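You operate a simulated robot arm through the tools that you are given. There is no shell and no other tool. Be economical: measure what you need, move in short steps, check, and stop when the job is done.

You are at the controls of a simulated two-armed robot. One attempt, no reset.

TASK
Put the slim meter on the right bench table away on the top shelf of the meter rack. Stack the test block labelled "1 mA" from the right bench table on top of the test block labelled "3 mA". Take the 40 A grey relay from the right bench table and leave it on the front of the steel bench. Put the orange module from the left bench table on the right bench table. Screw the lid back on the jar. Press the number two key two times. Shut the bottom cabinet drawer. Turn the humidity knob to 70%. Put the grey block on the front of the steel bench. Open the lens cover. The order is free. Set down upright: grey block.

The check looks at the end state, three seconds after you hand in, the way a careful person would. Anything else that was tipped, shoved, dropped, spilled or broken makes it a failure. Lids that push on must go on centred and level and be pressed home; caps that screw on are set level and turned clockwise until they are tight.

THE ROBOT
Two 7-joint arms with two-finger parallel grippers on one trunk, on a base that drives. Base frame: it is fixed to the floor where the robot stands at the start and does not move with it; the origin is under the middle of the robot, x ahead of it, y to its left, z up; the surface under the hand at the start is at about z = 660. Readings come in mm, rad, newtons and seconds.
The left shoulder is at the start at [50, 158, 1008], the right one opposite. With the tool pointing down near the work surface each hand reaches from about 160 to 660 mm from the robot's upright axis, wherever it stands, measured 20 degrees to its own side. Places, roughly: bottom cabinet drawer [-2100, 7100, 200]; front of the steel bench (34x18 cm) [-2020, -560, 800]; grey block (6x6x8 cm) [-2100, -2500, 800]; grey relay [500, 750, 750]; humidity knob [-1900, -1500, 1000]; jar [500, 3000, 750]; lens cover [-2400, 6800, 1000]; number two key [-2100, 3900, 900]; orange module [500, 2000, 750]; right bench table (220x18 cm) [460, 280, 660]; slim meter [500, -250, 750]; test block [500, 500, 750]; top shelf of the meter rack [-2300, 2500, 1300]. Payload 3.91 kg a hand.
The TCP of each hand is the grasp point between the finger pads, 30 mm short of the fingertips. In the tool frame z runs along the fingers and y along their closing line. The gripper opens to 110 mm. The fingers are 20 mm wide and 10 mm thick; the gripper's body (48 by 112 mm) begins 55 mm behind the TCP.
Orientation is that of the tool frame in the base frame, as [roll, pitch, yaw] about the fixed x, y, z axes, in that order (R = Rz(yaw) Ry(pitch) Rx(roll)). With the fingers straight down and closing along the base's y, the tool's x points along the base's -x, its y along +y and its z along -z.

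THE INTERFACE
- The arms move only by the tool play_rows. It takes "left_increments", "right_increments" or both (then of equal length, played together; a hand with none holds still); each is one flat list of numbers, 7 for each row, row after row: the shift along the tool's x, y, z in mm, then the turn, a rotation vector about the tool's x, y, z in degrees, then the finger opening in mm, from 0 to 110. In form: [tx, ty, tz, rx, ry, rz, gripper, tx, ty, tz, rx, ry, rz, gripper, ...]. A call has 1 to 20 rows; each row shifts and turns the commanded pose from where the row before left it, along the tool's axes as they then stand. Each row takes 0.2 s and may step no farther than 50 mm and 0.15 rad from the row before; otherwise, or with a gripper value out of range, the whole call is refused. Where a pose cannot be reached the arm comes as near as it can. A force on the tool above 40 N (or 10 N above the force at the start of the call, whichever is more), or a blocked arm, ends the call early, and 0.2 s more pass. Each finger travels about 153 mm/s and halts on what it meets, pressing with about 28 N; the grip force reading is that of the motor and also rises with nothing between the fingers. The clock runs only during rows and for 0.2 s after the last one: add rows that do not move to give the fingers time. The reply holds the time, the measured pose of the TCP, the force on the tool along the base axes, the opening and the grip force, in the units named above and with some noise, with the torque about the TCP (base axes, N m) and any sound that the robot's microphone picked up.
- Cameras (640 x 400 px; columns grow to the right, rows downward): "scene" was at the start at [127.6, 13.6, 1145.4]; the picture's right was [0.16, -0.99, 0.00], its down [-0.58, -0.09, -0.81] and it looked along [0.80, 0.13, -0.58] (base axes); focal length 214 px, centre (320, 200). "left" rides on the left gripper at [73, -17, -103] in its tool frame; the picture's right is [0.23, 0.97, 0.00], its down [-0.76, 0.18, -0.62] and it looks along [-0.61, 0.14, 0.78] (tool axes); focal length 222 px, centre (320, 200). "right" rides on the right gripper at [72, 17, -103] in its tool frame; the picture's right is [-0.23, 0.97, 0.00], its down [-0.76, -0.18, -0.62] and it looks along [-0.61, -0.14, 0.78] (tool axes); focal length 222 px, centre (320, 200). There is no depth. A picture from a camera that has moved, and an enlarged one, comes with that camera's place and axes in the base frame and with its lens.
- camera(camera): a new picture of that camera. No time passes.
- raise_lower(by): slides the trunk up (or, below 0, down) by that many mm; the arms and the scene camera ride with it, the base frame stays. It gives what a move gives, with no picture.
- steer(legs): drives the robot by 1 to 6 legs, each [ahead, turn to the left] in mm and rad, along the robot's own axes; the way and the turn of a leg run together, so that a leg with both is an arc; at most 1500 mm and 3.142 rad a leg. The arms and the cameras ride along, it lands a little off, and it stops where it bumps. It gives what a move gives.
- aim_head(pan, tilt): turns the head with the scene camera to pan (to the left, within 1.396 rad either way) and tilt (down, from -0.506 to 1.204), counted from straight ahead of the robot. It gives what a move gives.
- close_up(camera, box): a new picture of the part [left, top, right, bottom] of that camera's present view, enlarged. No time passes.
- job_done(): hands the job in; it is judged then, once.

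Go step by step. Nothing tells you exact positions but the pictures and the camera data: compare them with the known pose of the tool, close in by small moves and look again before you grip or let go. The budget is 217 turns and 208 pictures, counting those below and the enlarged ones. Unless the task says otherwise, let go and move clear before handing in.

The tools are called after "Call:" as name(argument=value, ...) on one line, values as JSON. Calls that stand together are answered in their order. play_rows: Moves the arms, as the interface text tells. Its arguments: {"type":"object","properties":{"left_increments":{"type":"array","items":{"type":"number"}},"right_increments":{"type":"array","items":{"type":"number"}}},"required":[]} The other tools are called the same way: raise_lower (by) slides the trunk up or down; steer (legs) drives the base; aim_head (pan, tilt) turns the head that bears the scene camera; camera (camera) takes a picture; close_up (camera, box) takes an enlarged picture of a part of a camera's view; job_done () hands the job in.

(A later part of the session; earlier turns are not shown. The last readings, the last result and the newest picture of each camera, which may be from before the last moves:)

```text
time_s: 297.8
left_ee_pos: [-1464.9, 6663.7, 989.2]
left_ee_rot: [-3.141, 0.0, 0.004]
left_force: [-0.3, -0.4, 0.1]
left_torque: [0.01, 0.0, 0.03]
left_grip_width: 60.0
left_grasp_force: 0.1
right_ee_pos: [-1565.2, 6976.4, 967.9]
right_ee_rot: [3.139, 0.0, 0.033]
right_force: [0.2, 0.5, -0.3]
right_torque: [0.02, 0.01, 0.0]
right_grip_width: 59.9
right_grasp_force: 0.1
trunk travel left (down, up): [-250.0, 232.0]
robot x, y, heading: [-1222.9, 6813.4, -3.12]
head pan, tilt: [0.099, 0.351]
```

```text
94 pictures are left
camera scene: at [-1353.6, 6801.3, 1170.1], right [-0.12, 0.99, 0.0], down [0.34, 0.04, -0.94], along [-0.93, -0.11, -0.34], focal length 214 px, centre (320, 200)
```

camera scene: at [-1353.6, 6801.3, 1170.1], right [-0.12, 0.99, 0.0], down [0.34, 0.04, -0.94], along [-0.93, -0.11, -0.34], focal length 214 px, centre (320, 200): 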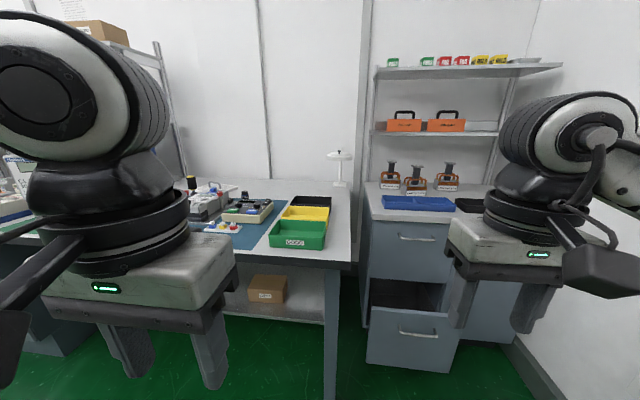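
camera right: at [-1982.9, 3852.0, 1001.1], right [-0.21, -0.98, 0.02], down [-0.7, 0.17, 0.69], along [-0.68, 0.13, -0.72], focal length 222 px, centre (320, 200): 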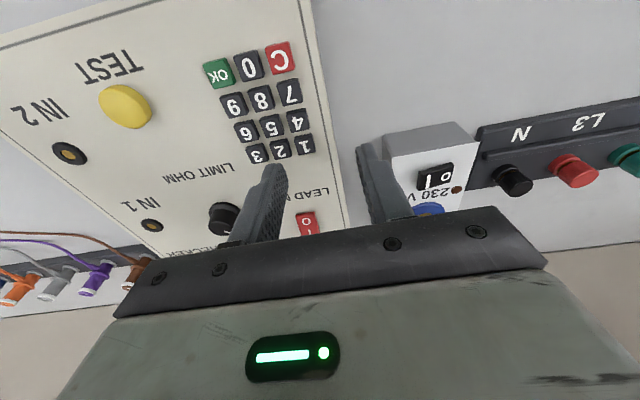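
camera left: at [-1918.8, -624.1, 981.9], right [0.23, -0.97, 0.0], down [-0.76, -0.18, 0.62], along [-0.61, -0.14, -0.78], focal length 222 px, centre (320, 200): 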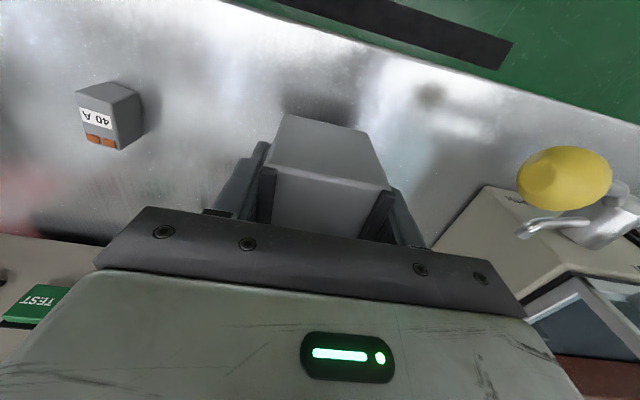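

I locate the lens near (-2370, 6771, 1022) and the open drawer's handle near (-2050, 7140, 347). I zoom on the lens cover and drawer.

Call:
close_up(camera="scene", box=[310, 130, 374, 210])

Call:
close_up(camera="scene", box=[320, 190, 520, 390])

```text
5.00 times, centred on (342, 170) of scene
camera zoom: at [-1353.6, 6801.3, 1170.1], right [-0.12, 0.99, 0.0], down [0.34, 0.04, -0.94], along [-0.93, -0.11, -0.34], focal length 1072 px, centre (210, 350)
```

zoom: 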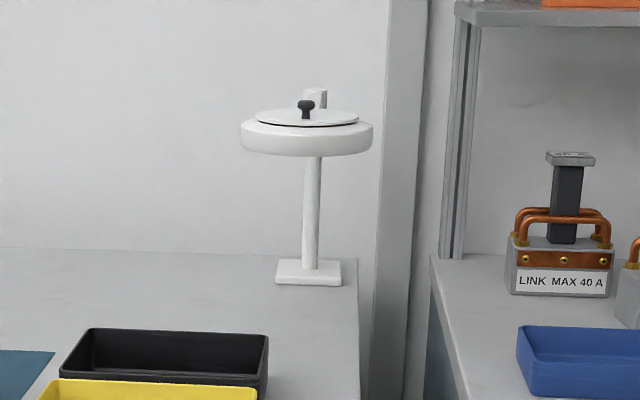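

```text
2.00 times, centred on (420, 290) of scene
camera zoom: at [-1353.6, 6801.3, 1170.1], right [-0.12, 0.99, 0.0], down [0.34, 0.04, -0.94], along [-0.93, -0.11, -0.34], focal length 429 px, centre (120, 20)
```

zoom: 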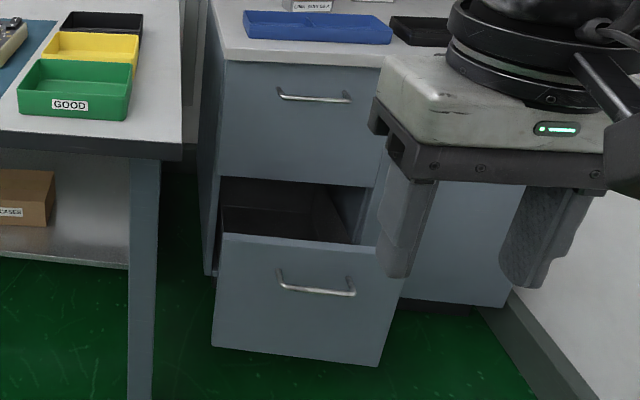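

I move to a spot right of the bench facing the lens, to look closer.

Call:
steer(legs=[[0, -0.581], [446, 0], [0, 0.907]])

Call:
aim_head(pan=0, tilt=0.35)

Call:
camera(camera="scene")

Call:
close_up(camera="scene", box=[270, 100, 390, 200])

```text
time_s: 304.4
left_ee_pos: [-1781.2, 6827.1, 988.3]
left_ee_rot: [3.14, 0.0, 0.332]
left_force: [-1.1, -0.3, -0.7]
left_torque: [-0.02, -0.02, -0.02]
left_grip_width: 60.0
left_grasp_force: 0.0
right_ee_pos: [-1979.1, 7088.8, 967.6]
right_ee_rot: [3.139, 0.001, 0.364]
right_force: [-0.2, 0.1, 0.2]
right_torque: [-0.03, -0.02, 0.0]
right_grip_width: 60.1
right_grasp_force: 0.1
trunk travel left (down, up): [-250.0, 232.0]
robot x, y, heading: [-1600.9, 7045.6, -2.796]
head pan, tilt: [0.099, 0.351]
```

```text
time_s: 305.1
left_ee_pos: [-1782.5, 6829.0, 988.0]
left_ee_rot: [3.138, 0.0, 0.332]
left_force: [-0.4, -0.1, -0.4]
left_torque: [0.02, -0.02, -0.01]
left_grip_width: 60.3
left_grasp_force: 0.0
right_ee_pos: [-1979.2, 7089.8, 967.6]
right_ee_rot: [3.14, 0.001, 0.365]
right_force: [0.5, -0.6, -0.3]
right_torque: [0.01, 0.01, 0.02]
right_grip_width: 59.8
right_grasp_force: 0.0
trunk travel left (down, up): [-250.0, 232.0]
robot x, y, heading: [-1601.5, 7046.7, -2.791]
head pan, tilt: [0.0, 0.351]
```

```text
91 pictures are left
camera scene: at [-1725.2, 7001.0, 1170.1], right [-0.34, 0.94, 0.0], down [0.32, 0.12, -0.94], along [-0.88, -0.32, -0.34], focal length 214 px, centre (320, 200)
```

scene: 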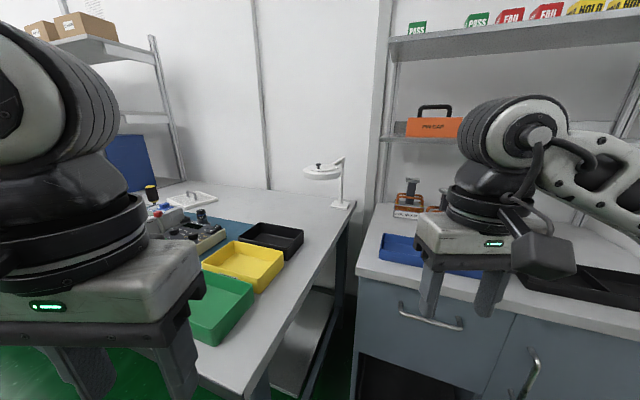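

```text
4.00 times, centred on (330, 150) of scene
camera zoom: at [-1725.2, 7001.0, 1170.1], right [-0.34, 0.94, 0.0], down [0.32, 0.12, -0.94], along [-0.88, -0.32, -0.34], focal length 858 px, centre (280, 400)
```

zoom: 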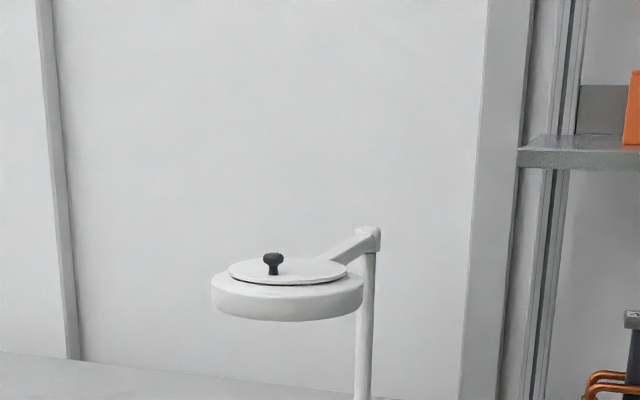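

The lens lid has a black knob at its front and seems hinged at the back. I shut the drawer first: reposition in front of it and lower the trunk.

Call:
steer(legs=[[0, -1.921], [150, 0], [0, 1.5708]])

Call:
raise_lower(by=-248)

Call:
aim_head(pan=0, tilt=0.75)

Call:
camera(camera="scene")

```text
time_s: 313.6
left_ee_pos: [-1878.2, 7174.0, 990.3]
left_ee_rot: [-3.13, 0.013, -0.509]
left_force: [1.2, 0.9, 0.1]
left_torque: [-0.02, 0.0, 0.03]
left_grip_width: 60.1
left_grasp_force: 0.1
right_ee_pos: [-1814.7, 7498.7, 977.9]
right_ee_rot: [-3.129, 0.023, -0.489]
right_force: [0.5, -0.5, 0.1]
right_torque: [-0.02, 0.01, 0.01]
right_grip_width: 59.9
right_grasp_force: 0.0
trunk travel left (down, up): [-250.0, 232.0]
robot x, y, heading: [-1599.1, 7191.6, 2.639]
head pan, tilt: [0.0, 0.351]
stopped in leg 3: the robot was blocked; the commanded pose is now the measured one
```

```text
time_s: 316.2
left_ee_pos: [-1880.8, 7175.3, 739.8]
left_ee_rot: [-3.121, 0.015, -0.51]
left_force: [0.8, 0.2, 0.9]
left_torque: [-0.02, 0.02, -0.04]
left_grip_width: 60.1
left_grasp_force: 0.0
right_ee_pos: [-1816.2, 7499.1, 735.5]
right_ee_rot: [-3.119, 0.034, -0.485]
right_force: [0.3, 0.9, 0.3]
right_torque: [-0.01, 0.01, -0.02]
right_grip_width: 60.2
right_grasp_force: 0.0
trunk travel left (down, up): [-2.0, 480.0]
robot x, y, heading: [-1598.7, 7194.5, 2.633]
head pan, tilt: [0.0, 0.351]
```

```text
time_s: 317.1
left_ee_pos: [-1881.2, 7175.4, 740.3]
left_ee_rot: [-3.121, 0.015, -0.509]
left_force: [-0.3, -0.4, 0.6]
left_torque: [0.02, -0.03, 0.0]
left_grip_width: 59.8
left_grasp_force: 0.0
right_ee_pos: [-1816.6, 7498.5, 734.7]
right_ee_rot: [-3.12, 0.033, -0.484]
right_force: [0.7, 0.2, 0.2]
right_torque: [0.0, 0.02, -0.04]
right_grip_width: 59.9
right_grasp_force: 0.0
trunk travel left (down, up): [-2.0, 480.0]
robot x, y, heading: [-1603.1, 7197.9, 2.64]
head pan, tilt: [0.0, 0.75]
```

```text
89 pictures are left
camera scene: at [-1704.9, 7238.4, 888.1], right [0.48, 0.87, 0.02], down [0.6, -0.31, -0.74], along [-0.64, 0.37, -0.67], focal length 214 px, centre (320, 200)
```

scene: 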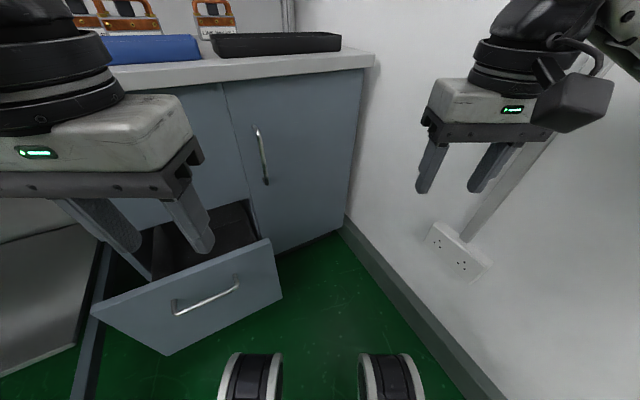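

The right elbow met the wall while turning. I ease away: turn back a little, reverse, then face the drawer again.

Call:
steer(legs=[[0, -0.3], [-170, 0], [0, 0.79]])

Call:
aim_head(pan=-0.1, tilt=0.6)

Call:
camera(camera="scene")

```text
time_s: 317.9
left_ee_pos: [-1883.1, 7193.0, 741.1]
left_ee_rot: [-3.128, 0.007, -0.558]
left_force: [0.1, -0.5, 0.1]
left_torque: [0.01, 0.02, 0.0]
left_grip_width: 60.1
left_grasp_force: 0.0
right_ee_pos: [-1808.5, 7497.1, 729.2]
right_ee_rot: [-3.117, 0.027, -0.469]
right_force: [-0.4, 0.7, 0.0]
right_torque: [0.0, -0.02, -0.01]
right_grip_width: 60.0
right_grasp_force: 0.1
trunk travel left (down, up): [-2.0, 480.0]
robot x, y, heading: [-1601.5, 7190.4, 2.595]
head pan, tilt: [0.0, 0.75]
stopped in leg 1: the robot was blocked; the commanded pose is now the measured one
```

```text
time_s: 318.6
left_ee_pos: [-1883.4, 7192.9, 739.7]
left_ee_rot: [-3.125, 0.01, -0.559]
left_force: [-0.9, -0.3, 0.0]
left_torque: [0.01, -0.02, 0.0]
left_grip_width: 59.8
left_grasp_force: 0.1
right_ee_pos: [-1806.9, 7497.7, 729.1]
right_ee_rot: [-3.118, 0.023, -0.471]
right_force: [0.1, 0.3, -0.1]
right_torque: [0.0, 0.02, -0.01]
right_grip_width: 60.0
right_grasp_force: 0.1
trunk travel left (down, up): [-2.0, 480.0]
robot x, y, heading: [-1602.7, 7192.4, 2.6]
head pan, tilt: [-0.099, 0.6]
```

```text
88 pictures are left
camera scene: at [-1706.6, 7255.2, 900.1], right [0.6, 0.8, 0.01], down [0.45, -0.32, -0.83], along [-0.66, 0.5, -0.56], focal length 214 px, centre (320, 200)
```

scene: 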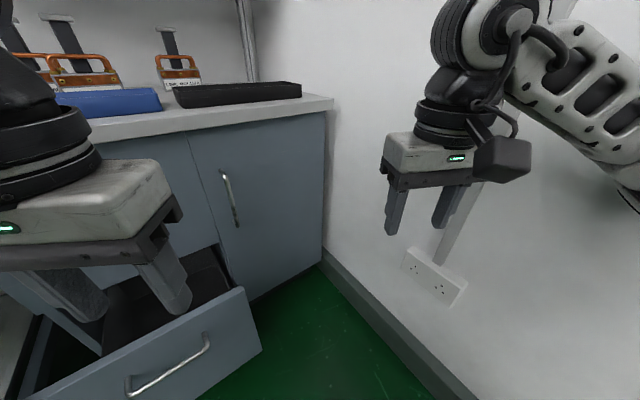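

Turning is blocked both ways by the right arm at the wall; reversing moves away from it.

Call:
steer(legs=[[-170, 0]])

Call:
camera(camera="scene")

```text
time_s: 320.1
left_ee_pos: [-1737.5, 7112.9, 740.9]
left_ee_rot: [3.142, 0.002, -0.558]
left_force: [0.0, -0.6, 0.2]
left_torque: [0.03, 0.01, 0.0]
left_grip_width: 60.0
left_grasp_force: 0.0
right_ee_pos: [-1661.0, 7418.6, 723.2]
right_ee_rot: [-3.135, 0.015, -0.48]
right_force: [-0.5, -0.2, 1.3]
right_torque: [0.0, 0.01, 0.0]
right_grip_width: 60.0
right_grasp_force: 0.1
trunk travel left (down, up): [-2.0, 480.0]
robot x, y, heading: [-1458.4, 7105.5, 2.594]
head pan, tilt: [-0.099, 0.6]
```

```text
87 pictures are left
camera scene: at [-1560.2, 7178.2, 899.4], right [0.6, 0.8, 0.0], down [0.45, -0.34, -0.83], along [-0.66, 0.5, -0.56], focal length 214 px, centre (320, 200)
```

scene: 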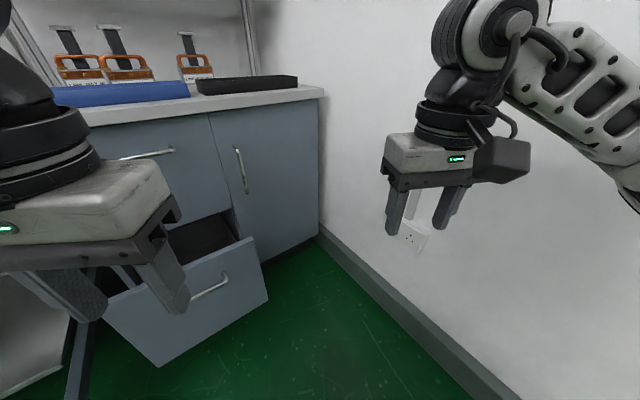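

Call:
steer(legs=[[-90, 0], [0, 0.547]])

Call:
aim_head(pan=-0.1, tilt=0.6)

Call:
camera(camera="scene")

```text
time_s: 322.7
left_ee_pos: [-1623.8, 6918.5, 740.0]
left_ee_rot: [3.139, 0.001, -0.008]
left_force: [0.2, -0.6, 0.1]
left_torque: [-0.01, -0.02, 0.01]
left_grip_width: 60.0
left_grasp_force: 0.0
right_ee_pos: [-1718.6, 7218.9, 723.1]
right_ee_rot: [-3.133, 0.015, 0.069]
right_force: [-1.4, 0.9, -0.4]
right_torque: [-0.01, -0.03, 0.03]
right_grip_width: 60.0
right_grasp_force: 0.0
trunk travel left (down, up): [-2.0, 480.0]
robot x, y, heading: [-1378.4, 7057.1, -3.138]
head pan, tilt: [-0.099, 0.6]
```

```text
time_s: 323.3
left_ee_pos: [-1624.0, 6919.0, 740.0]
left_ee_rot: [-3.141, 0.001, -0.009]
left_force: [-0.4, -0.2, -0.3]
left_torque: [-0.05, -0.01, 0.0]
left_grip_width: 60.0
left_grasp_force: 0.2
right_ee_pos: [-1719.0, 7219.1, 722.9]
right_ee_rot: [-3.135, 0.017, 0.072]
right_force: [0.3, 0.0, -0.1]
right_torque: [0.01, 0.01, -0.03]
right_grip_width: 59.8
right_grasp_force: 0.0
trunk travel left (down, up): [-2.0, 480.0]
robot x, y, heading: [-1379.7, 7059.7, -3.141]
head pan, tilt: [-0.099, 0.6]
```

```text
86 pictures are left
camera scene: at [-1507.3, 7066.6, 899.4], right [0.09, 1.0, 0.0], down [0.56, -0.05, -0.83], along [-0.82, 0.08, -0.56], focal length 214 px, centre (320, 200)
```

scene: 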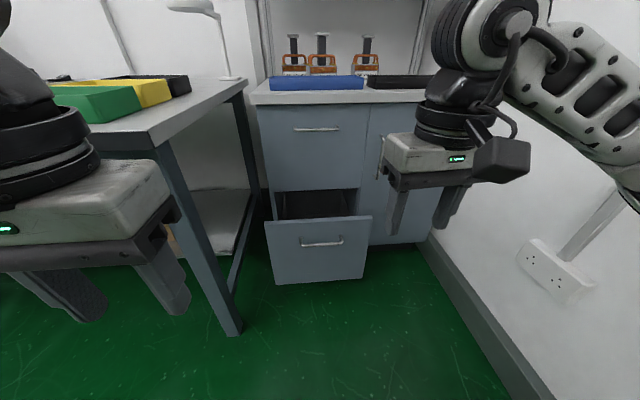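

I can see the drawer clearly; its face is near x≈-2070 and must go back to ≈-2236. I turn the right hand to point forward-down, close it, and lower it to z≈285.

Call:
play_rows(right_increments=[0, 0, 0, 0, -7.5, 0, 0, 0, 0, 0, 0, -7.5, 0, 0, 0, 0, 0, 0, -7.5, 0, 0, 0, 0, 0, 0, -7.5, 0, 0, 0, 0, 0, 0, -7.5, 0, 0, 0, 0, 0, 0, -7.5, 0, 0, 0, 0, 0, 0, -7.5, 0, 0, 0, 0, 0, 0, -7.5, 0, 0, 26.6, 7.7, 27, 0, 0, 0, 0, 26.6, 7.7, 27, 0, 0, 0, 0, 26.6, 7.7, 27, 0, 0, 0, 0, 26.6, 7.7, 27, 0, 0, 0, 0, 26.6, 7.7, 27, 0, 0, 0, 0, 26.6, 7.7, 27, 0, 0, 0, 0, 26.6, 7.7, 27, 0, 0, 0, 0, 26.6, 7.7, 27, 0, 0, 0, 0, 26.6, 7.7, 27, 0, 0, 0, 0, 26.6, 7.7, 27, 0, 0, 0, 0, 26.6, 7.7, 27, 0, 0, 0, 0])

Call:
camera(camera="scene")

Call:
camera(camera="right")

```text
time_s: 327.3
left_ee_pos: [-1624.4, 6919.2, 740.0]
left_ee_rot: [3.14, 0.001, -0.01]
left_force: [-0.3, -0.3, 1.0]
left_torque: [0.03, -0.01, 0.02]
left_grip_width: 60.3
left_grasp_force: 0.0
right_ee_pos: [-1896.9, 7070.9, 383.6]
right_ee_rot: [-3.123, 1.057, 0.079]
right_force: [-0.2, -0.8, -0.6]
right_torque: [0.02, 0.02, 0.01]
right_grip_width: 0.0
right_grasp_force: 28.1
right hand out of reach, approached as far as the arm can: row 5, 6, 7, 8, 16, 17, 18, 19
trunk travel left (down, up): [-2.0, 480.0]
robot x, y, heading: [-1382.0, 7059.3, -3.138]
head pan, tilt: [-0.099, 0.6]
```

```text
85 pictures are left
camera scene: at [-1507.3, 7066.6, 899.4], right [0.09, 1.0, 0.0], down [0.56, -0.05, -0.83], along [-0.82, 0.08, -0.56], focal length 214 px, centre (320, 200)
```

scene: 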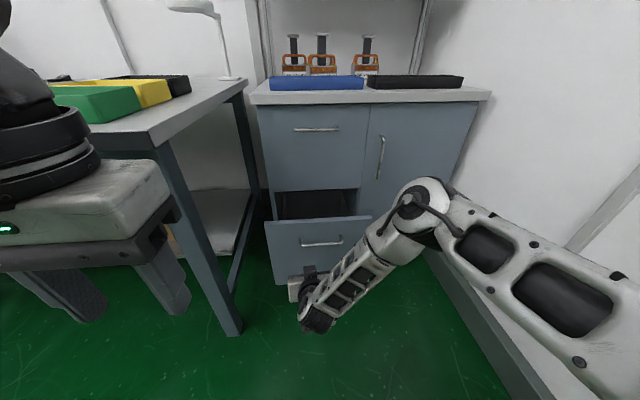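

```text
84 pictures are left
camera right: at [-1769.9, 7063.5, 370.6], right [-0.05, -0.98, 0.19], down [0.16, 0.18, 0.97], along [-0.99, 0.08, 0.15], focal length 222 px, centre (320, 200)
```

right: 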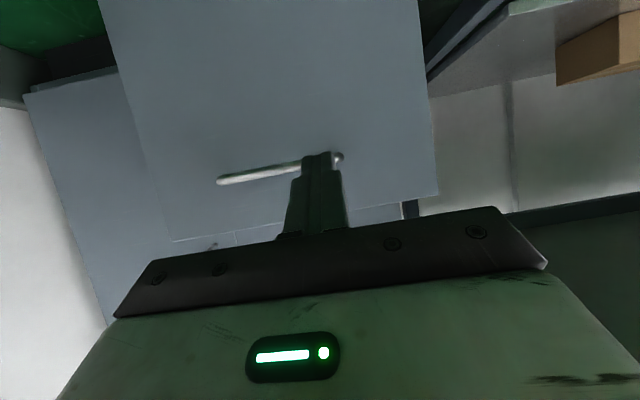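

The hand settled at z≈384; pushing above the handle (tip z≈400) works fine. I adjust and check.

Call:
play_rows(right_increments=[-14, -20, -8, 0, 0, 0, 0, -13, -20, -8, 0, 0, 0, 0, 0, -15, 0, 0, 0, 0, 0, 0, 0, 0, 0, 0, 0, 0])

Call:
steer(legs=[[125, 0]])

Call:
camera(camera="right")

Call:
camera(camera="scene")

```text
time_s: 328.3
left_ee_pos: [-1624.0, 6918.9, 740.4]
left_ee_rot: [3.139, 0.001, -0.009]
left_force: [0.0, -0.5, -0.1]
left_torque: [0.02, -0.01, -0.02]
left_grip_width: 59.9
left_grasp_force: 0.1
right_ee_pos: [-1903.2, 7104.7, 429.8]
right_ee_rot: [-3.123, 1.058, 0.082]
right_force: [0.5, 0.8, -0.2]
right_torque: [-0.05, -0.01, 0.01]
right_grip_width: 0.2
right_grasp_force: 28.3
right hand out of reach, approached as far as the arm can: row 1, 2, 3
trunk travel left (down, up): [-2.0, 480.0]
robot x, y, heading: [-1375.7, 7060.9, -3.136]
head pan, tilt: [-0.099, 0.6]
```

```text
time_s: 329.6
left_ee_pos: [-1747.0, 6916.7, 739.2]
left_ee_rot: [3.141, 0.001, -0.006]
left_force: [-0.3, 0.0, 0.4]
left_torque: [-0.02, 0.02, 0.0]
left_grip_width: 60.0
left_grasp_force: 0.0
right_ee_pos: [-2026.2, 7102.2, 431.0]
right_ee_rot: [-3.123, 1.057, 0.084]
right_force: [-0.1, -0.1, 0.2]
right_torque: [0.0, 0.0, 0.03]
right_grip_width: 0.0
right_grasp_force: 27.9
trunk travel left (down, up): [-2.0, 480.0]
robot x, y, heading: [-1505.7, 7061.1, -3.137]
head pan, tilt: [-0.099, 0.6]
```

```text
83 pictures are left
camera right: at [-1899.5, 7094.7, 417.5], right [-0.05, -0.98, 0.19], down [0.16, 0.18, 0.97], along [-0.99, 0.08, 0.15], focal length 222 px, centre (320, 200)
```

right: 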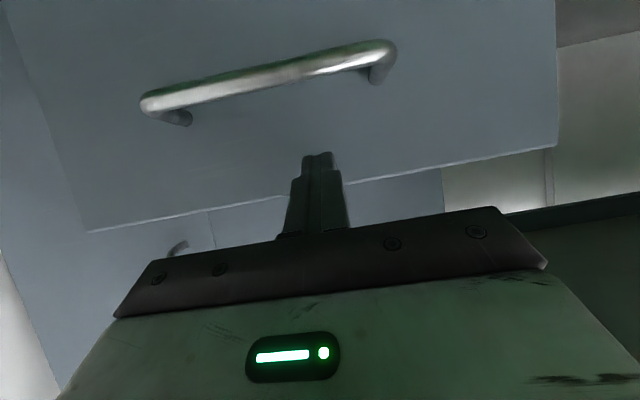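

```text
82 pictures are left
camera scene: at [-1630.6, 7065.7, 899.4], right [0.09, 1.0, 0.0], down [0.56, -0.05, -0.83], along [-0.82, 0.08, -0.56], focal length 214 px, centre (320, 200)
```

scene: 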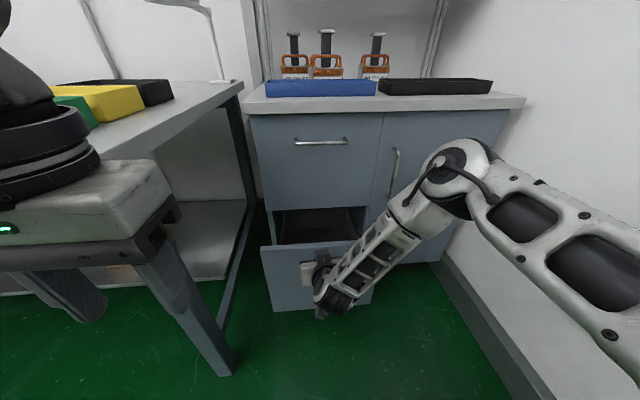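

The fingertip faces the panel above the handle. I raise the left hand out of the bench's way, then drive forward to push the drawer.

Call:
play_rows(left_increments=[8, -10, -35, 0, 0, 0, 60, 8, -10, -35, 0, 0, 0, 60, 8, -10, -35, 0, 0, 0, 60, 8, -10, -35, 0, 0, 0, 60, 8, -10, -35, 0, 0, 0, 60, 0, 0, 0, 0, 0, 0, 60])

Call:
steer(legs=[[150, 0]])

Call:
camera(camera="scene")

Call:
camera(camera="right")

```text
time_s: 330.8
left_ee_pos: [-1709.8, 6950.4, 898.3]
left_ee_rot: [3.112, -0.014, 0.023]
left_force: [-15.6, 6.3, -17.6]
left_torque: [-1.57, -1.25, 0.95]
left_grip_width: 60.0
left_grasp_force: 0.0
left hand out of reach, approached as far as the arm can: row 5
right_ee_pos: [-2026.7, 7102.6, 430.6]
right_ee_rot: [-3.122, 1.057, 0.081]
right_force: [-0.9, 0.2, 0.7]
right_torque: [0.0, -0.01, -0.03]
right_grip_width: 0.2
right_grasp_force: 27.9
trunk travel left (down, up): [-2.0, 480.0]
robot x, y, heading: [-1503.0, 7058.4, -3.131]
head pan, tilt: [-0.099, 0.6]
stopped in row 6 (left hand): the force on the tool passed its limit at 67 N (the readings are from after the stop); the commanded pose is now the measured one
```

```text
time_s: 332.2
left_ee_pos: [-1860.2, 6949.8, 899.9]
left_ee_rot: [3.118, -0.012, 0.018]
left_force: [-26.1, 3.2, -18.7]
left_torque: [-1.26, -2.27, 1.46]
left_grip_width: 60.0
left_grasp_force: 0.0
right_ee_pos: [-2175.9, 7103.5, 430.0]
right_ee_rot: [-3.121, 1.056, 0.082]
right_force: [0.1, -0.3, 0.0]
right_torque: [0.0, -0.01, 0.02]
right_grip_width: 0.0
right_grasp_force: 27.2
trunk travel left (down, up): [-2.0, 480.0]
robot x, y, heading: [-1652.8, 7058.5, -3.14]
head pan, tilt: [-0.099, 0.6]
```

```text
81 pictures are left
camera scene: at [-1781.9, 7063.0, 905.8], right [0.07, 1.0, 0.0], down [0.5, -0.03, -0.86], along [-0.86, 0.06, -0.5], focal length 214 px, centre (320, 200)
```

scene: 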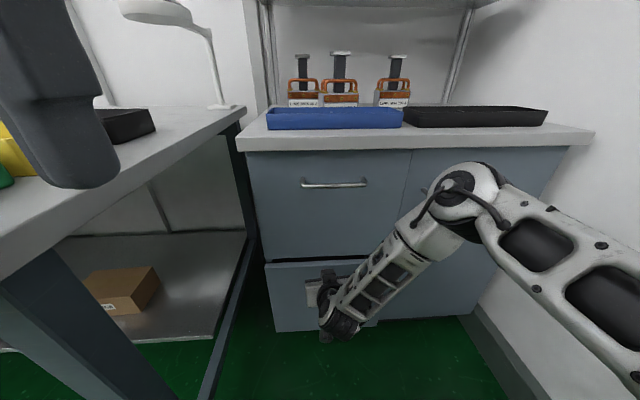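

```text
80 pictures are left
camera right: at [-2048.7, 7095.5, 417.5], right [-0.05, -0.98, 0.19], down [0.16, 0.18, 0.97], along [-0.99, 0.08, 0.15], focal length 222 px, centre (320, 200)
```

right: 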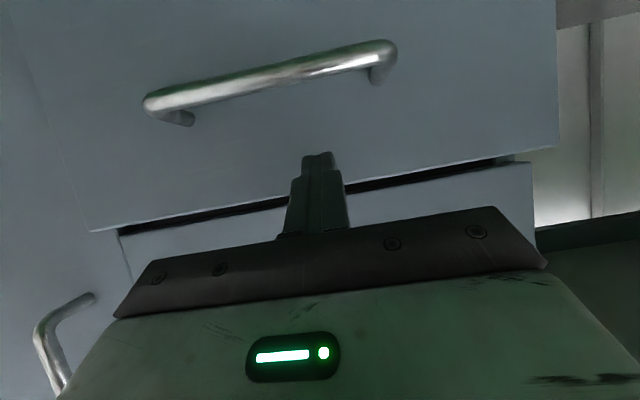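

The drawer is nearly shut, but the left hand is pressing against the robot's own head. I move the left hand away from the head first.

Call:
play_rows(left_increments=[-10, 15, 10, 0, 0, 0, 60, -15, 20, 10, 0, 0, 0, 60, -15, 15, 0, 0, 0, 0, 60, 0, 0, 0, 0, 0, 0, 60])

Call:
steer(legs=[[22, 0]])

Call:
camera(camera="right")

Call:
camera(camera="scene")

```text
time_s: 333.2
left_ee_pos: [-1897.8, 6898.9, 879.7]
left_ee_rot: [3.117, -0.011, 0.018]
left_force: [-0.3, -0.1, -0.1]
left_torque: [0.02, 0.02, 0.02]
left_grip_width: 60.1
left_grasp_force: 0.1
right_ee_pos: [-2175.4, 7103.6, 430.1]
right_ee_rot: [-3.123, 1.057, 0.08]
right_force: [-0.7, 0.2, 0.8]
right_torque: [0.0, 0.02, 0.0]
right_grip_width: 0.0
right_grasp_force: 27.6
trunk travel left (down, up): [-2.0, 480.0]
robot x, y, heading: [-1653.4, 7057.5, -3.145]
head pan, tilt: [-0.099, 0.6]
```

```text
time_s: 334.0
left_ee_pos: [-1919.3, 6898.9, 880.8]
left_ee_rot: [3.116, -0.01, 0.017]
left_force: [-1.0, 0.2, 0.4]
left_torque: [0.0, -0.03, 0.0]
left_grip_width: 60.0
left_grasp_force: 0.1
right_ee_pos: [-2197.8, 7103.6, 429.8]
right_ee_rot: [-3.123, 1.058, 0.08]
right_force: [0.4, -0.5, 0.2]
right_torque: [0.02, 0.0, 0.0]
right_grip_width: 0.0
right_grasp_force: 28.0
trunk travel left (down, up): [-2.0, 480.0]
robot x, y, heading: [-1673.3, 7056.1, -3.137]
head pan, tilt: [-0.099, 0.6]
```

```text
79 pictures are left
camera right: at [-2070.5, 7095.4, 417.4], right [-0.05, -0.98, 0.19], down [0.16, 0.18, 0.97], along [-0.99, 0.08, 0.15], focal length 222 px, centre (320, 200)
```

right: 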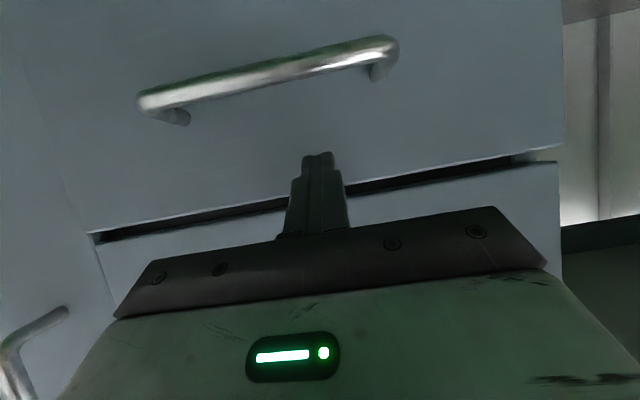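

```text
78 pictures are left
camera scene: at [-1801.5, 7065.4, 899.4], right [0.1, 1.0, 0.0], down [0.56, -0.05, -0.83], along [-0.82, 0.08, -0.56], focal length 214 px, centre (320, 200)
```

scene: 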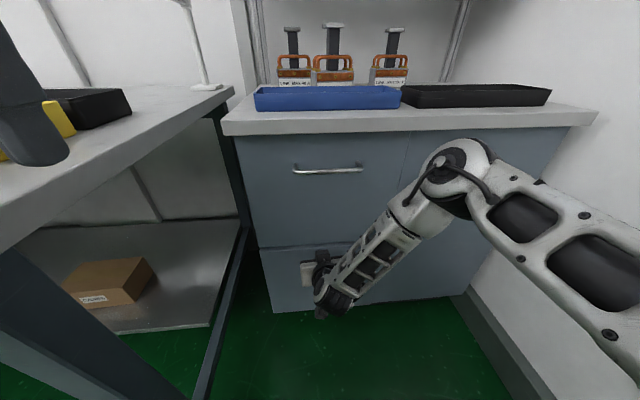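

Almost flush. I push a little further and watch the force.

Call:
steer(legs=[[12, 0]])

Call:
camera(camera="right")

```text
time_s: 334.7
left_ee_pos: [-1930.3, 6898.7, 880.9]
left_ee_rot: [3.117, -0.009, 0.019]
left_force: [0.3, 0.2, 0.7]
left_torque: [-0.01, 0.0, 0.0]
left_grip_width: 59.8
left_grasp_force: 0.1
right_ee_pos: [-2206.7, 7102.4, 429.1]
right_ee_rot: [-3.125, 1.055, 0.083]
right_force: [16.8, 0.0, 0.2]
right_torque: [-0.03, -0.09, -0.02]
right_grip_width: 0.0
right_grasp_force: 27.8
trunk travel left (down, up): [-2.0, 480.0]
robot x, y, heading: [-1684.2, 7056.5, -3.135]
head pan, tilt: [-0.099, 0.6]
```

```text
77 pictures are left
camera right: at [-2080.3, 7094.7, 416.7], right [-0.05, -0.98, 0.19], down [0.15, 0.18, 0.97], along [-0.99, 0.08, 0.14], focal length 222 px, centre (320, 200)
```

right: 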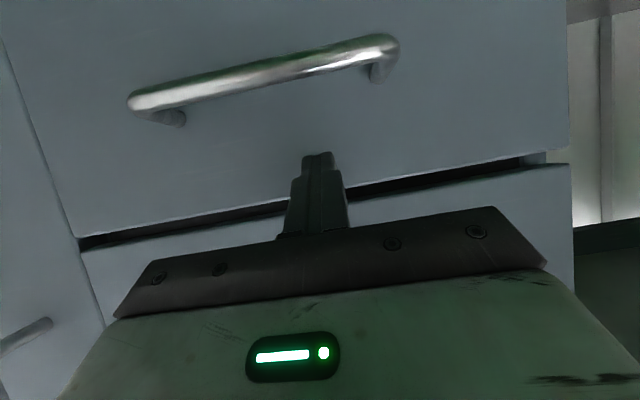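

Force 17 N at the stop, so the drawer is shut. I back out and restore the right hand.

Call:
steer(legs=[[-170, 0], [0, 0.2], [-180, 0], [0, -0.2]])

Call:
play_rows(right_increments=[-21, 0, -31, 0, 0, 0, 0, -21, 0, -31, 0, 0, 0, 0, -21, 0, -31, 0, 0, 0, 0, -21, 0, -31, 0, 0, 0, 0, -21, 0, -31, 0, 0, 0, 0, -21, 0, -31, 0, 0, 0, 0, -21, 0, -31, 0, 0, 0, 0, -21, 0, -31, 0, 0, 0, 0, -21, 0, -31, 0, 0, 0, 0, 0, 0, 0, 0, 7.5, 0, 0, 0, 0, 0, 0, 7.5, 0, 0, 0, 0, 0, 0, 7.5, 0, 0, 0, 0, 0, 0, 7.5, 0, 0, 0, 0, 0, 0, 7.5, 0, 0, 0, 0, 0, 0, 7.5, 0, 0, 0, 0, 0, 0, 7.5, 0, 0, 0, 0, 0, 0, 7.5, 0, 0])

Call:
raise_lower(by=380)

Call:
aim_head(pan=0.1, tilt=0.55)

Call:
camera(camera="scene")

```text
time_s: 338.8
left_ee_pos: [-1587.3, 6934.5, 880.6]
left_ee_rot: [3.117, -0.01, 0.022]
left_force: [0.0, 0.5, -0.4]
left_torque: [-0.03, 0.01, -0.03]
left_grip_width: 59.8
left_grasp_force: 0.0
right_ee_pos: [-1864.2, 7136.5, 428.0]
right_ee_rot: [-3.123, 1.052, 0.084]
right_force: [0.0, -0.6, 1.1]
right_torque: [-0.03, 0.0, 0.01]
right_grip_width: 0.1
right_grasp_force: 28.4
trunk travel left (down, up): [-2.0, 480.0]
robot x, y, heading: [-1343.7, 7096.6, -3.131]
head pan, tilt: [-0.099, 0.6]
```

```text
time_s: 342.4
left_ee_pos: [-1587.5, 6934.5, 882.1]
left_ee_rot: [3.116, -0.011, 0.022]
left_force: [-0.7, 0.4, -0.3]
left_torque: [0.01, -0.02, -0.01]
left_grip_width: 60.1
left_grasp_force: 0.1
right_ee_pos: [-1716.2, 7143.8, 731.0]
right_ee_rot: [-3.133, 0.003, 0.072]
right_force: [-1.6, -0.2, 0.7]
right_torque: [-0.01, 0.01, 0.02]
right_grip_width: 0.0
right_grasp_force: 27.8
trunk travel left (down, up): [-2.0, 480.0]
robot x, y, heading: [-1346.3, 7090.0, -3.13]
head pan, tilt: [-0.099, 0.6]
```

```text
time_s: 346.0
left_ee_pos: [-1587.2, 6935.0, 1260.5]
left_ee_rot: [3.117, -0.01, 0.022]
left_force: [0.2, -0.2, -0.8]
left_torque: [-0.01, -0.02, 0.01]
left_grip_width: 59.8
left_grasp_force: 0.2
right_ee_pos: [-1717.3, 7144.5, 1110.5]
right_ee_rot: [-3.134, 0.005, 0.069]
right_force: [0.1, -0.3, -0.4]
right_torque: [0.0, -0.03, -0.01]
right_grip_width: 0.0
right_grasp_force: 28.0
trunk travel left (down, up): [-382.0, 100.0]
robot x, y, heading: [-1344.7, 7096.8, -3.131]
head pan, tilt: [-0.099, 0.6]
```

```text
time_s: 346.8
left_ee_pos: [-1587.8, 6934.3, 1261.5]
left_ee_rot: [3.118, -0.01, 0.023]
left_force: [-0.8, -0.8, -0.6]
left_torque: [0.02, 0.02, 0.01]
left_grip_width: 59.8
left_grasp_force: 0.0
right_ee_pos: [-1716.8, 7144.4, 1111.3]
right_ee_rot: [-3.132, 0.005, 0.071]
right_force: [-0.2, -0.5, -0.3]
right_torque: [-0.02, 0.02, -0.03]
right_grip_width: 0.0
right_grasp_force: 28.0
trunk travel left (down, up): [-382.0, 100.0]
robot x, y, heading: [-1347.5, 7091.6, -3.133]
head pan, tilt: [0.099, 0.55]
```

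```text
76 pictures are left
camera scene: at [-1471.8, 7084.1, 1283.9], right [-0.11, 0.99, 0.0], down [0.52, 0.06, -0.85], along [-0.85, -0.09, -0.52], focal length 214 px, centre (320, 200)
```

scene: 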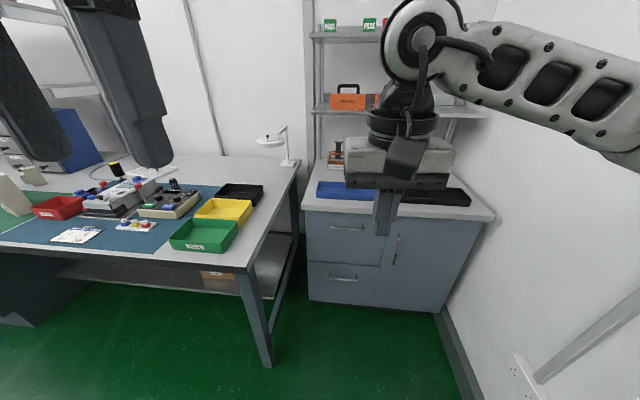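

Drawer is closed. I drive in beside the bench and extend the left hand toward the magnifier.

Call:
steer(legs=[[0, -0.01], [400, 0]])

Call:
play_rows(left_increments=[-20, 20, 0, 0, 0, 0, 60, -25, 25, 5, 0, 0, 0, 60, -25, 25, 5, 0, 0, 0, 60, -30, 25, 10, 0, 0, 0, 60, -30, 15, 10, 0, 0, 0, 60, -30, 0, 10, 0, 0, 0, 60, 0, 0, 0, 0, 0, 0, 60])

Call:
aim_head(pan=0.45, tilt=0.45)

Call:
camera(camera="scene")

Call:
camera(camera="left")

```text
time_s: 349.6
left_ee_pos: [-1986.9, 6941.2, 1260.3]
left_ee_rot: [3.118, -0.013, 0.005]
left_force: [0.3, -0.6, -0.4]
left_torque: [0.01, -0.05, 0.0]
left_grip_width: 60.2
left_grasp_force: 0.0
right_ee_pos: [-2110.7, 7153.6, 1110.2]
right_ee_rot: [-3.134, 0.006, 0.052]
right_force: [0.6, 0.3, 0.8]
right_torque: [0.0, 0.01, 0.03]
right_grip_width: 0.1
right_grasp_force: 28.1
trunk travel left (down, up): [-382.0, 100.0]
robot x, y, heading: [-1736.3, 7096.8, 3.134]
head pan, tilt: [0.099, 0.55]
```

```text
time_s: 351.1
left_ee_pos: [-2144.9, 6829.4, 1220.4]
left_ee_rot: [3.117, -0.01, 0.005]
left_force: [-0.4, -0.2, 0.0]
left_torque: [0.02, -0.01, 0.01]
left_grip_width: 60.0
left_grasp_force: 0.1
right_ee_pos: [-2109.7, 7155.0, 1111.2]
right_ee_rot: [-3.133, 0.005, 0.051]
right_force: [-0.3, 0.2, -0.4]
right_torque: [0.01, -0.02, 0.01]
right_grip_width: 0.0
right_grasp_force: 28.3
trunk travel left (down, up): [-382.0, 100.0]
robot x, y, heading: [-1737.5, 7093.8, 3.132]
head pan, tilt: [0.099, 0.55]
```

```text
time_s: 352.0
left_ee_pos: [-2144.6, 6830.5, 1221.1]
left_ee_rot: [3.118, -0.011, 0.005]
left_force: [-0.2, 0.9, 0.9]
left_torque: [-0.04, -0.04, 0.03]
left_grip_width: 60.3
left_grasp_force: 0.2
right_ee_pos: [-2111.3, 7153.5, 1111.7]
right_ee_rot: [-3.134, 0.006, 0.053]
right_force: [0.2, -0.4, 0.3]
right_torque: [0.02, 0.02, -0.03]
right_grip_width: 0.2
right_grasp_force: 27.7
trunk travel left (down, up): [-382.0, 100.0]
robot x, y, heading: [-1739.6, 7097.7, 3.127]
head pan, tilt: [0.45, 0.45]
```

```text
75 pictures are left
camera scene: at [-1860.6, 7057.7, 1292.9], right [-0.43, 0.91, 0.0], down [0.39, 0.19, -0.9], along [-0.81, -0.38, -0.44], focal length 214 px, centre (320, 200)
```

scene: 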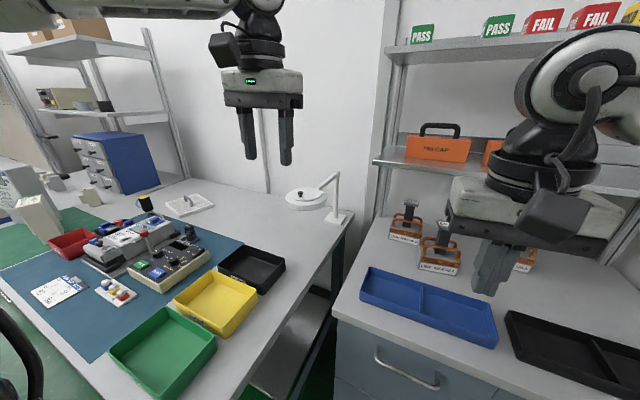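

```text
74 pictures are left
camera left: at [-2074.0, 6850.2, 1324.0], right [0.23, -0.97, 0.03], down [-0.77, -0.17, 0.62], along [-0.6, -0.16, -0.78], focal length 222 px, centre (320, 200)
```

left: 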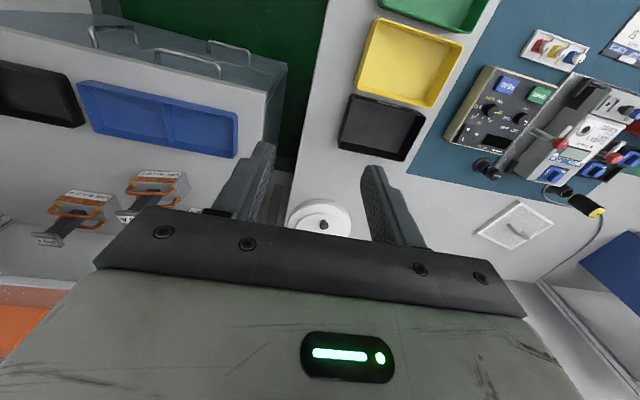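

The knob triangulates to about (-2344, 6774, 1041). I zoom in on the lid to understand the hinge.

Call:
close_up(camera="scene", box=[270, 160, 360, 230])

Call:
close_up(camera="left", box=[280, 180, 370, 250])

```text
5.71 times, centred on (315, 195) of scene
camera zoom: at [-1860.6, 7057.7, 1292.9], right [-0.43, 0.91, 0.0], down [0.39, 0.19, -0.9], along [-0.81, -0.38, -0.44], focal length 1226 px, centre (349, 229)
```

zoom: 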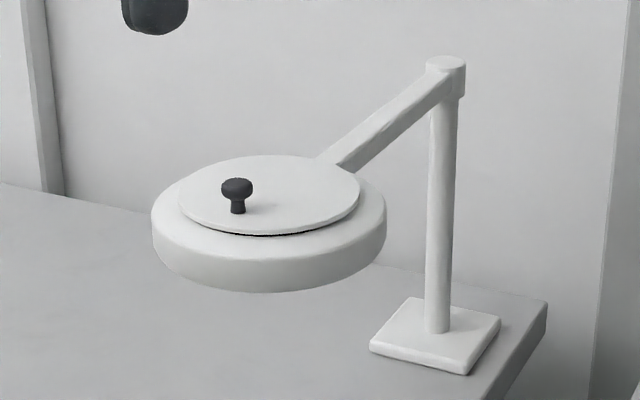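

```text
5.71 times, centred on (325, 215) of left
camera zoom: at [-2074.0, 6850.2, 1324.0], right [0.23, -0.97, 0.03], down [-0.77, -0.17, 0.62], along [-0.6, -0.16, -0.78], focal length 1269 px, centre (291, 114)
```

zoom: 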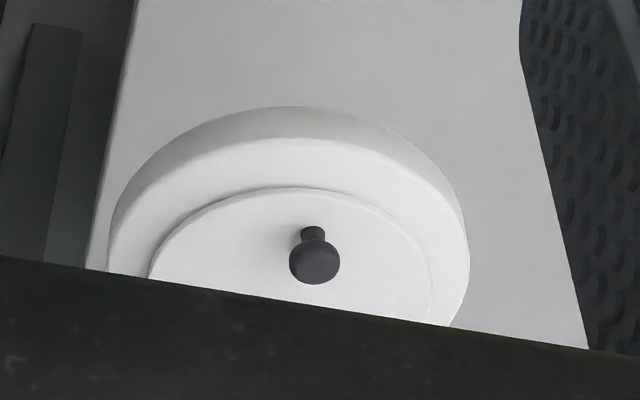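

The lid's hinge is at the arm side (−x), knob about 74 mm in front of it. I drive 70 mm further in and bring the left hand above the knob.

Call:
steer(legs=[[70, 0]])

Call:
play_rows(left_increments=[-25, 10, 15, 0, 0, 5.5, 50, -25, 10, 15, 0, 0, 6, 40, -25, 12, 20, 0, 0, 0, 40, -25, 12, 20, 0, 0, 0, 40, -15, 5, 20, 0, 0, 0, 40, 0, 0, 0, 0, 0, 0, 40])

Call:
camera(camera="left")

Call:
camera(camera="scene")

```text
time_s: 353.0
left_ee_pos: [-2214.8, 6831.4, 1220.7]
left_ee_rot: [3.116, -0.012, 0.005]
left_force: [0.1, 0.5, -0.6]
left_torque: [0.01, -0.03, -0.03]
left_grip_width: 60.0
left_grasp_force: 0.0
right_ee_pos: [-2180.5, 7154.1, 1110.6]
right_ee_rot: [-3.133, 0.003, 0.053]
right_force: [0.7, 0.2, 0.1]
right_torque: [0.0, -0.02, 0.04]
right_grip_width: 0.0
right_grasp_force: 28.2
trunk travel left (down, up): [-382.0, 100.0]
robot x, y, heading: [-1807.9, 7096.5, 3.136]
head pan, tilt: [0.45, 0.45]
```

```text
time_s: 354.4
left_ee_pos: [-2333.0, 6793.8, 1130.9]
left_ee_rot: [3.12, -0.015, -0.194]
left_force: [0.5, 1.3, 0.0]
left_torque: [0.01, 0.02, -0.04]
left_grip_width: 40.2
left_grasp_force: 0.2
right_ee_pos: [-2180.0, 7154.2, 1111.4]
right_ee_rot: [-3.133, 0.004, 0.052]
right_force: [-0.2, 0.7, 0.4]
right_torque: [0.0, -0.01, 0.05]
right_grip_width: 0.2
right_grasp_force: 28.3
trunk travel left (down, up): [-382.0, 100.0]
robot x, y, heading: [-1808.4, 7097.1, 3.129]
head pan, tilt: [0.45, 0.45]
```

```text
71 pictures are left
camera left: at [-2260.0, 6799.5, 1233.6], right [0.03, -1.0, 0.02], down [-0.79, -0.01, 0.62], along [-0.61, -0.04, -0.79], focal length 222 px, centre (320, 200)
```

left: 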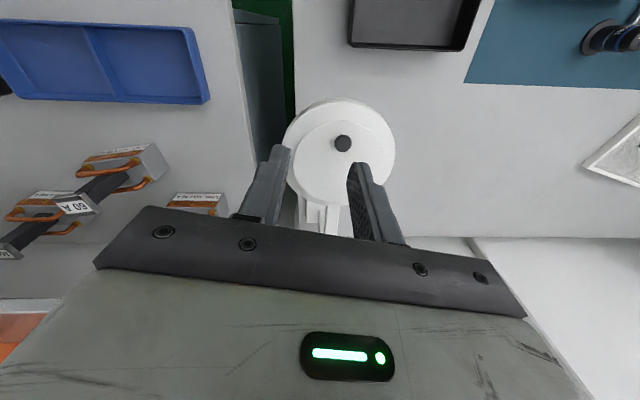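

```text
70 pictures are left
camera scene: at [-1930.2, 7058.3, 1293.0], right [-0.43, 0.9, 0.0], down [0.39, 0.19, -0.9], along [-0.81, -0.38, -0.43], focal length 214 px, centre (320, 200)
```

scene: 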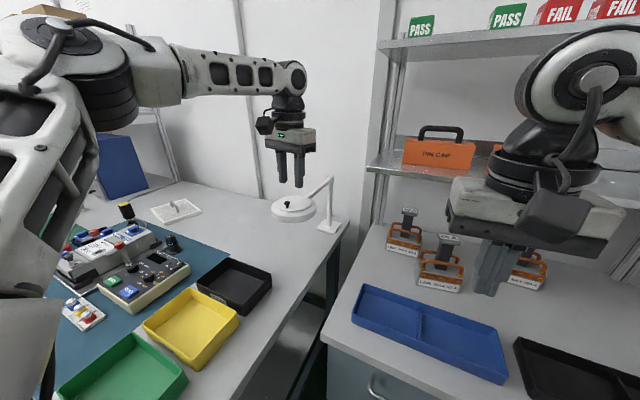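

The hand reaches well. The hinge axis runs nearly along y. I correct yaw and position and descend to just above the knob.

Call:
play_rows(left_increments=[-4.5, 23.6, 10, 1.2, 0, -6, 40, 0, 0, 20, 0, 0, 0, 40, 0, 0, 15, 0, 0, 0, 40, 0, 0, 0, 0, 0, 0, 40])

Call:
camera(camera="left")

Call:
close_up(camera="scene", box=[240, 130, 360, 240])

```text
time_s: 355.4
left_ee_pos: [-2341.5, 6772.3, 1086.1]
left_ee_rot: [3.14, -0.013, -0.091]
left_force: [-0.6, 0.6, 0.2]
left_torque: [-0.01, -0.02, 0.02]
left_grip_width: 39.8
left_grasp_force: 0.1
right_ee_pos: [-2181.3, 7154.3, 1112.3]
right_ee_rot: [-3.132, 0.005, 0.053]
right_force: [-0.5, 0.1, 0.1]
right_torque: [0.01, -0.01, -0.01]
right_grip_width: 0.3
right_grasp_force: 28.1
trunk travel left (down, up): [-382.0, 100.0]
robot x, y, heading: [-1807.2, 7098.4, 3.131]
head pan, tilt: [0.45, 0.45]
```

```text
69 pictures are left
camera left: at [-2270.1, 6782.9, 1189.3], right [0.14, -0.99, 0.01], down [-0.78, -0.11, 0.61], along [-0.61, -0.09, -0.79], focal length 222 px, centre (320, 200)
```

left: 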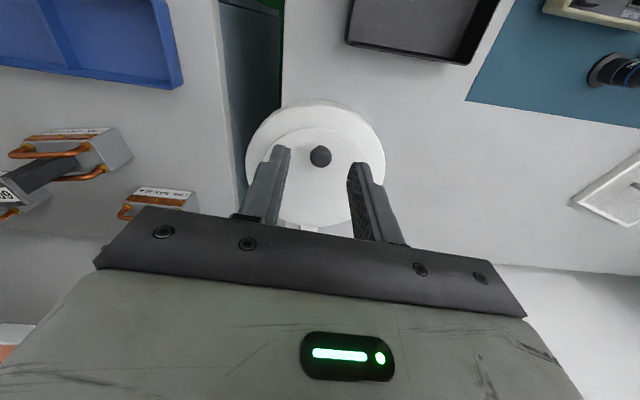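

```text
3.64 times, centred on (300, 185) of scene
camera zoom: at [-1930.3, 7058.3, 1293.0], right [-0.43, 0.9, 0.0], down [0.39, 0.19, -0.9], along [-0.81, -0.38, -0.44], focal length 780 px, centre (393, 254)
```

zoom: 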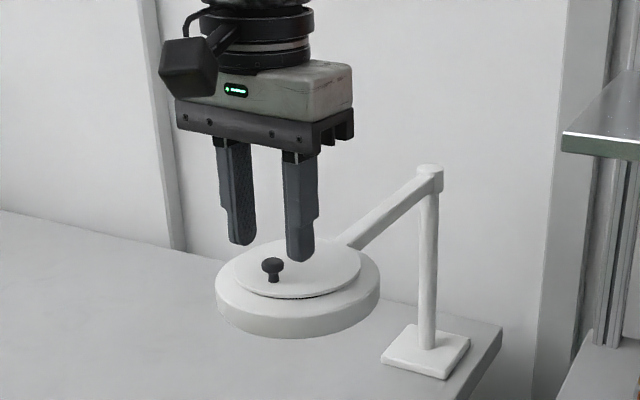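

The knob is centred. I descend 24 mm, grip it, and lift along the first part of the hinge arc.

Call:
play_rows(left_increments=[0, 0, 12, 0, 0, 0, 40, 0, 0, 12, 0, 0, 0, 40, 0, 0, 0, 0, 0, 0, 25, 0, 0, 0, 0, 0, 0, 0, 0, 0, 0, 0, 0, 0, 0, 0, 0, 0, 0, 0, 0, 0, -2.9, 0.3, -10.3, 0, 0, 0, 0, -4.4, 0.4, -9.8, 0, 0, 0, 0, -5.6, 0.5, -9.1, 0, 0, 0, 0, 0, 0, 0, 0, 0, 0, 0])

Call:
close_up(camera="scene", box=[240, 130, 360, 240])

Call:
camera(camera="left")

```text
time_s: 357.6
left_ee_pos: [-2353.5, 6769.8, 1090.5]
left_ee_rot: [3.14, -0.02, -0.091]
left_force: [13.8, 0.3, -9.4]
left_torque: [-0.14, -1.51, 0.02]
left_grip_width: 14.7
left_grasp_force: 45.0
right_ee_pos: [-2179.0, 7154.4, 1112.2]
right_ee_rot: [-3.132, 0.006, 0.05]
right_force: [0.0, -0.3, 0.3]
right_torque: [-0.02, -0.03, 0.0]
right_grip_width: 0.0
right_grasp_force: 28.6
trunk travel left (down, up): [-382.0, 100.0]
robot x, y, heading: [-1805.9, 7102.2, 3.133]
head pan, tilt: [0.45, 0.45]
```

```text
3.64 times, centred on (300, 185) of scene
camera zoom: at [-1929.5, 7057.7, 1293.0], right [-0.43, 0.9, 0.0], down [0.39, 0.19, -0.9], along [-0.81, -0.38, -0.43], focal length 780 px, centre (393, 254)
```

zoom: 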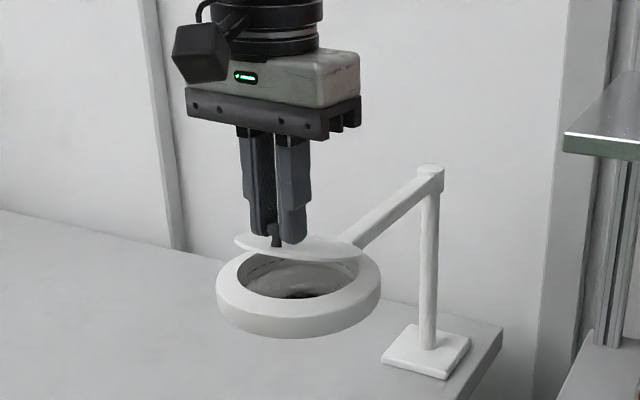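

```text
66 pictures are left
camera left: at [-2281.6, 6781.6, 1194.8], right [0.14, -0.99, 0.01], down [-0.79, -0.11, 0.61], along [-0.6, -0.09, -0.79], focal length 222 px, centre (320, 200)
```

left: 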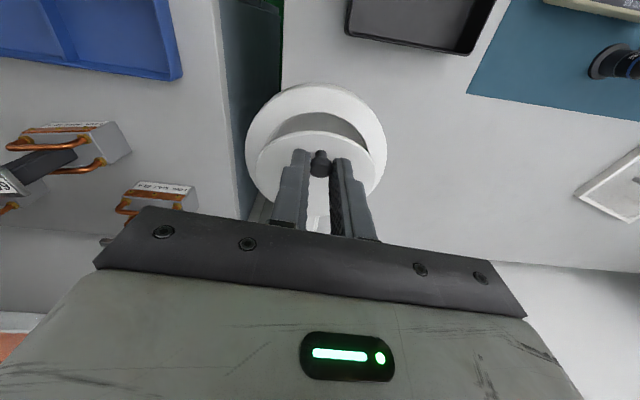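

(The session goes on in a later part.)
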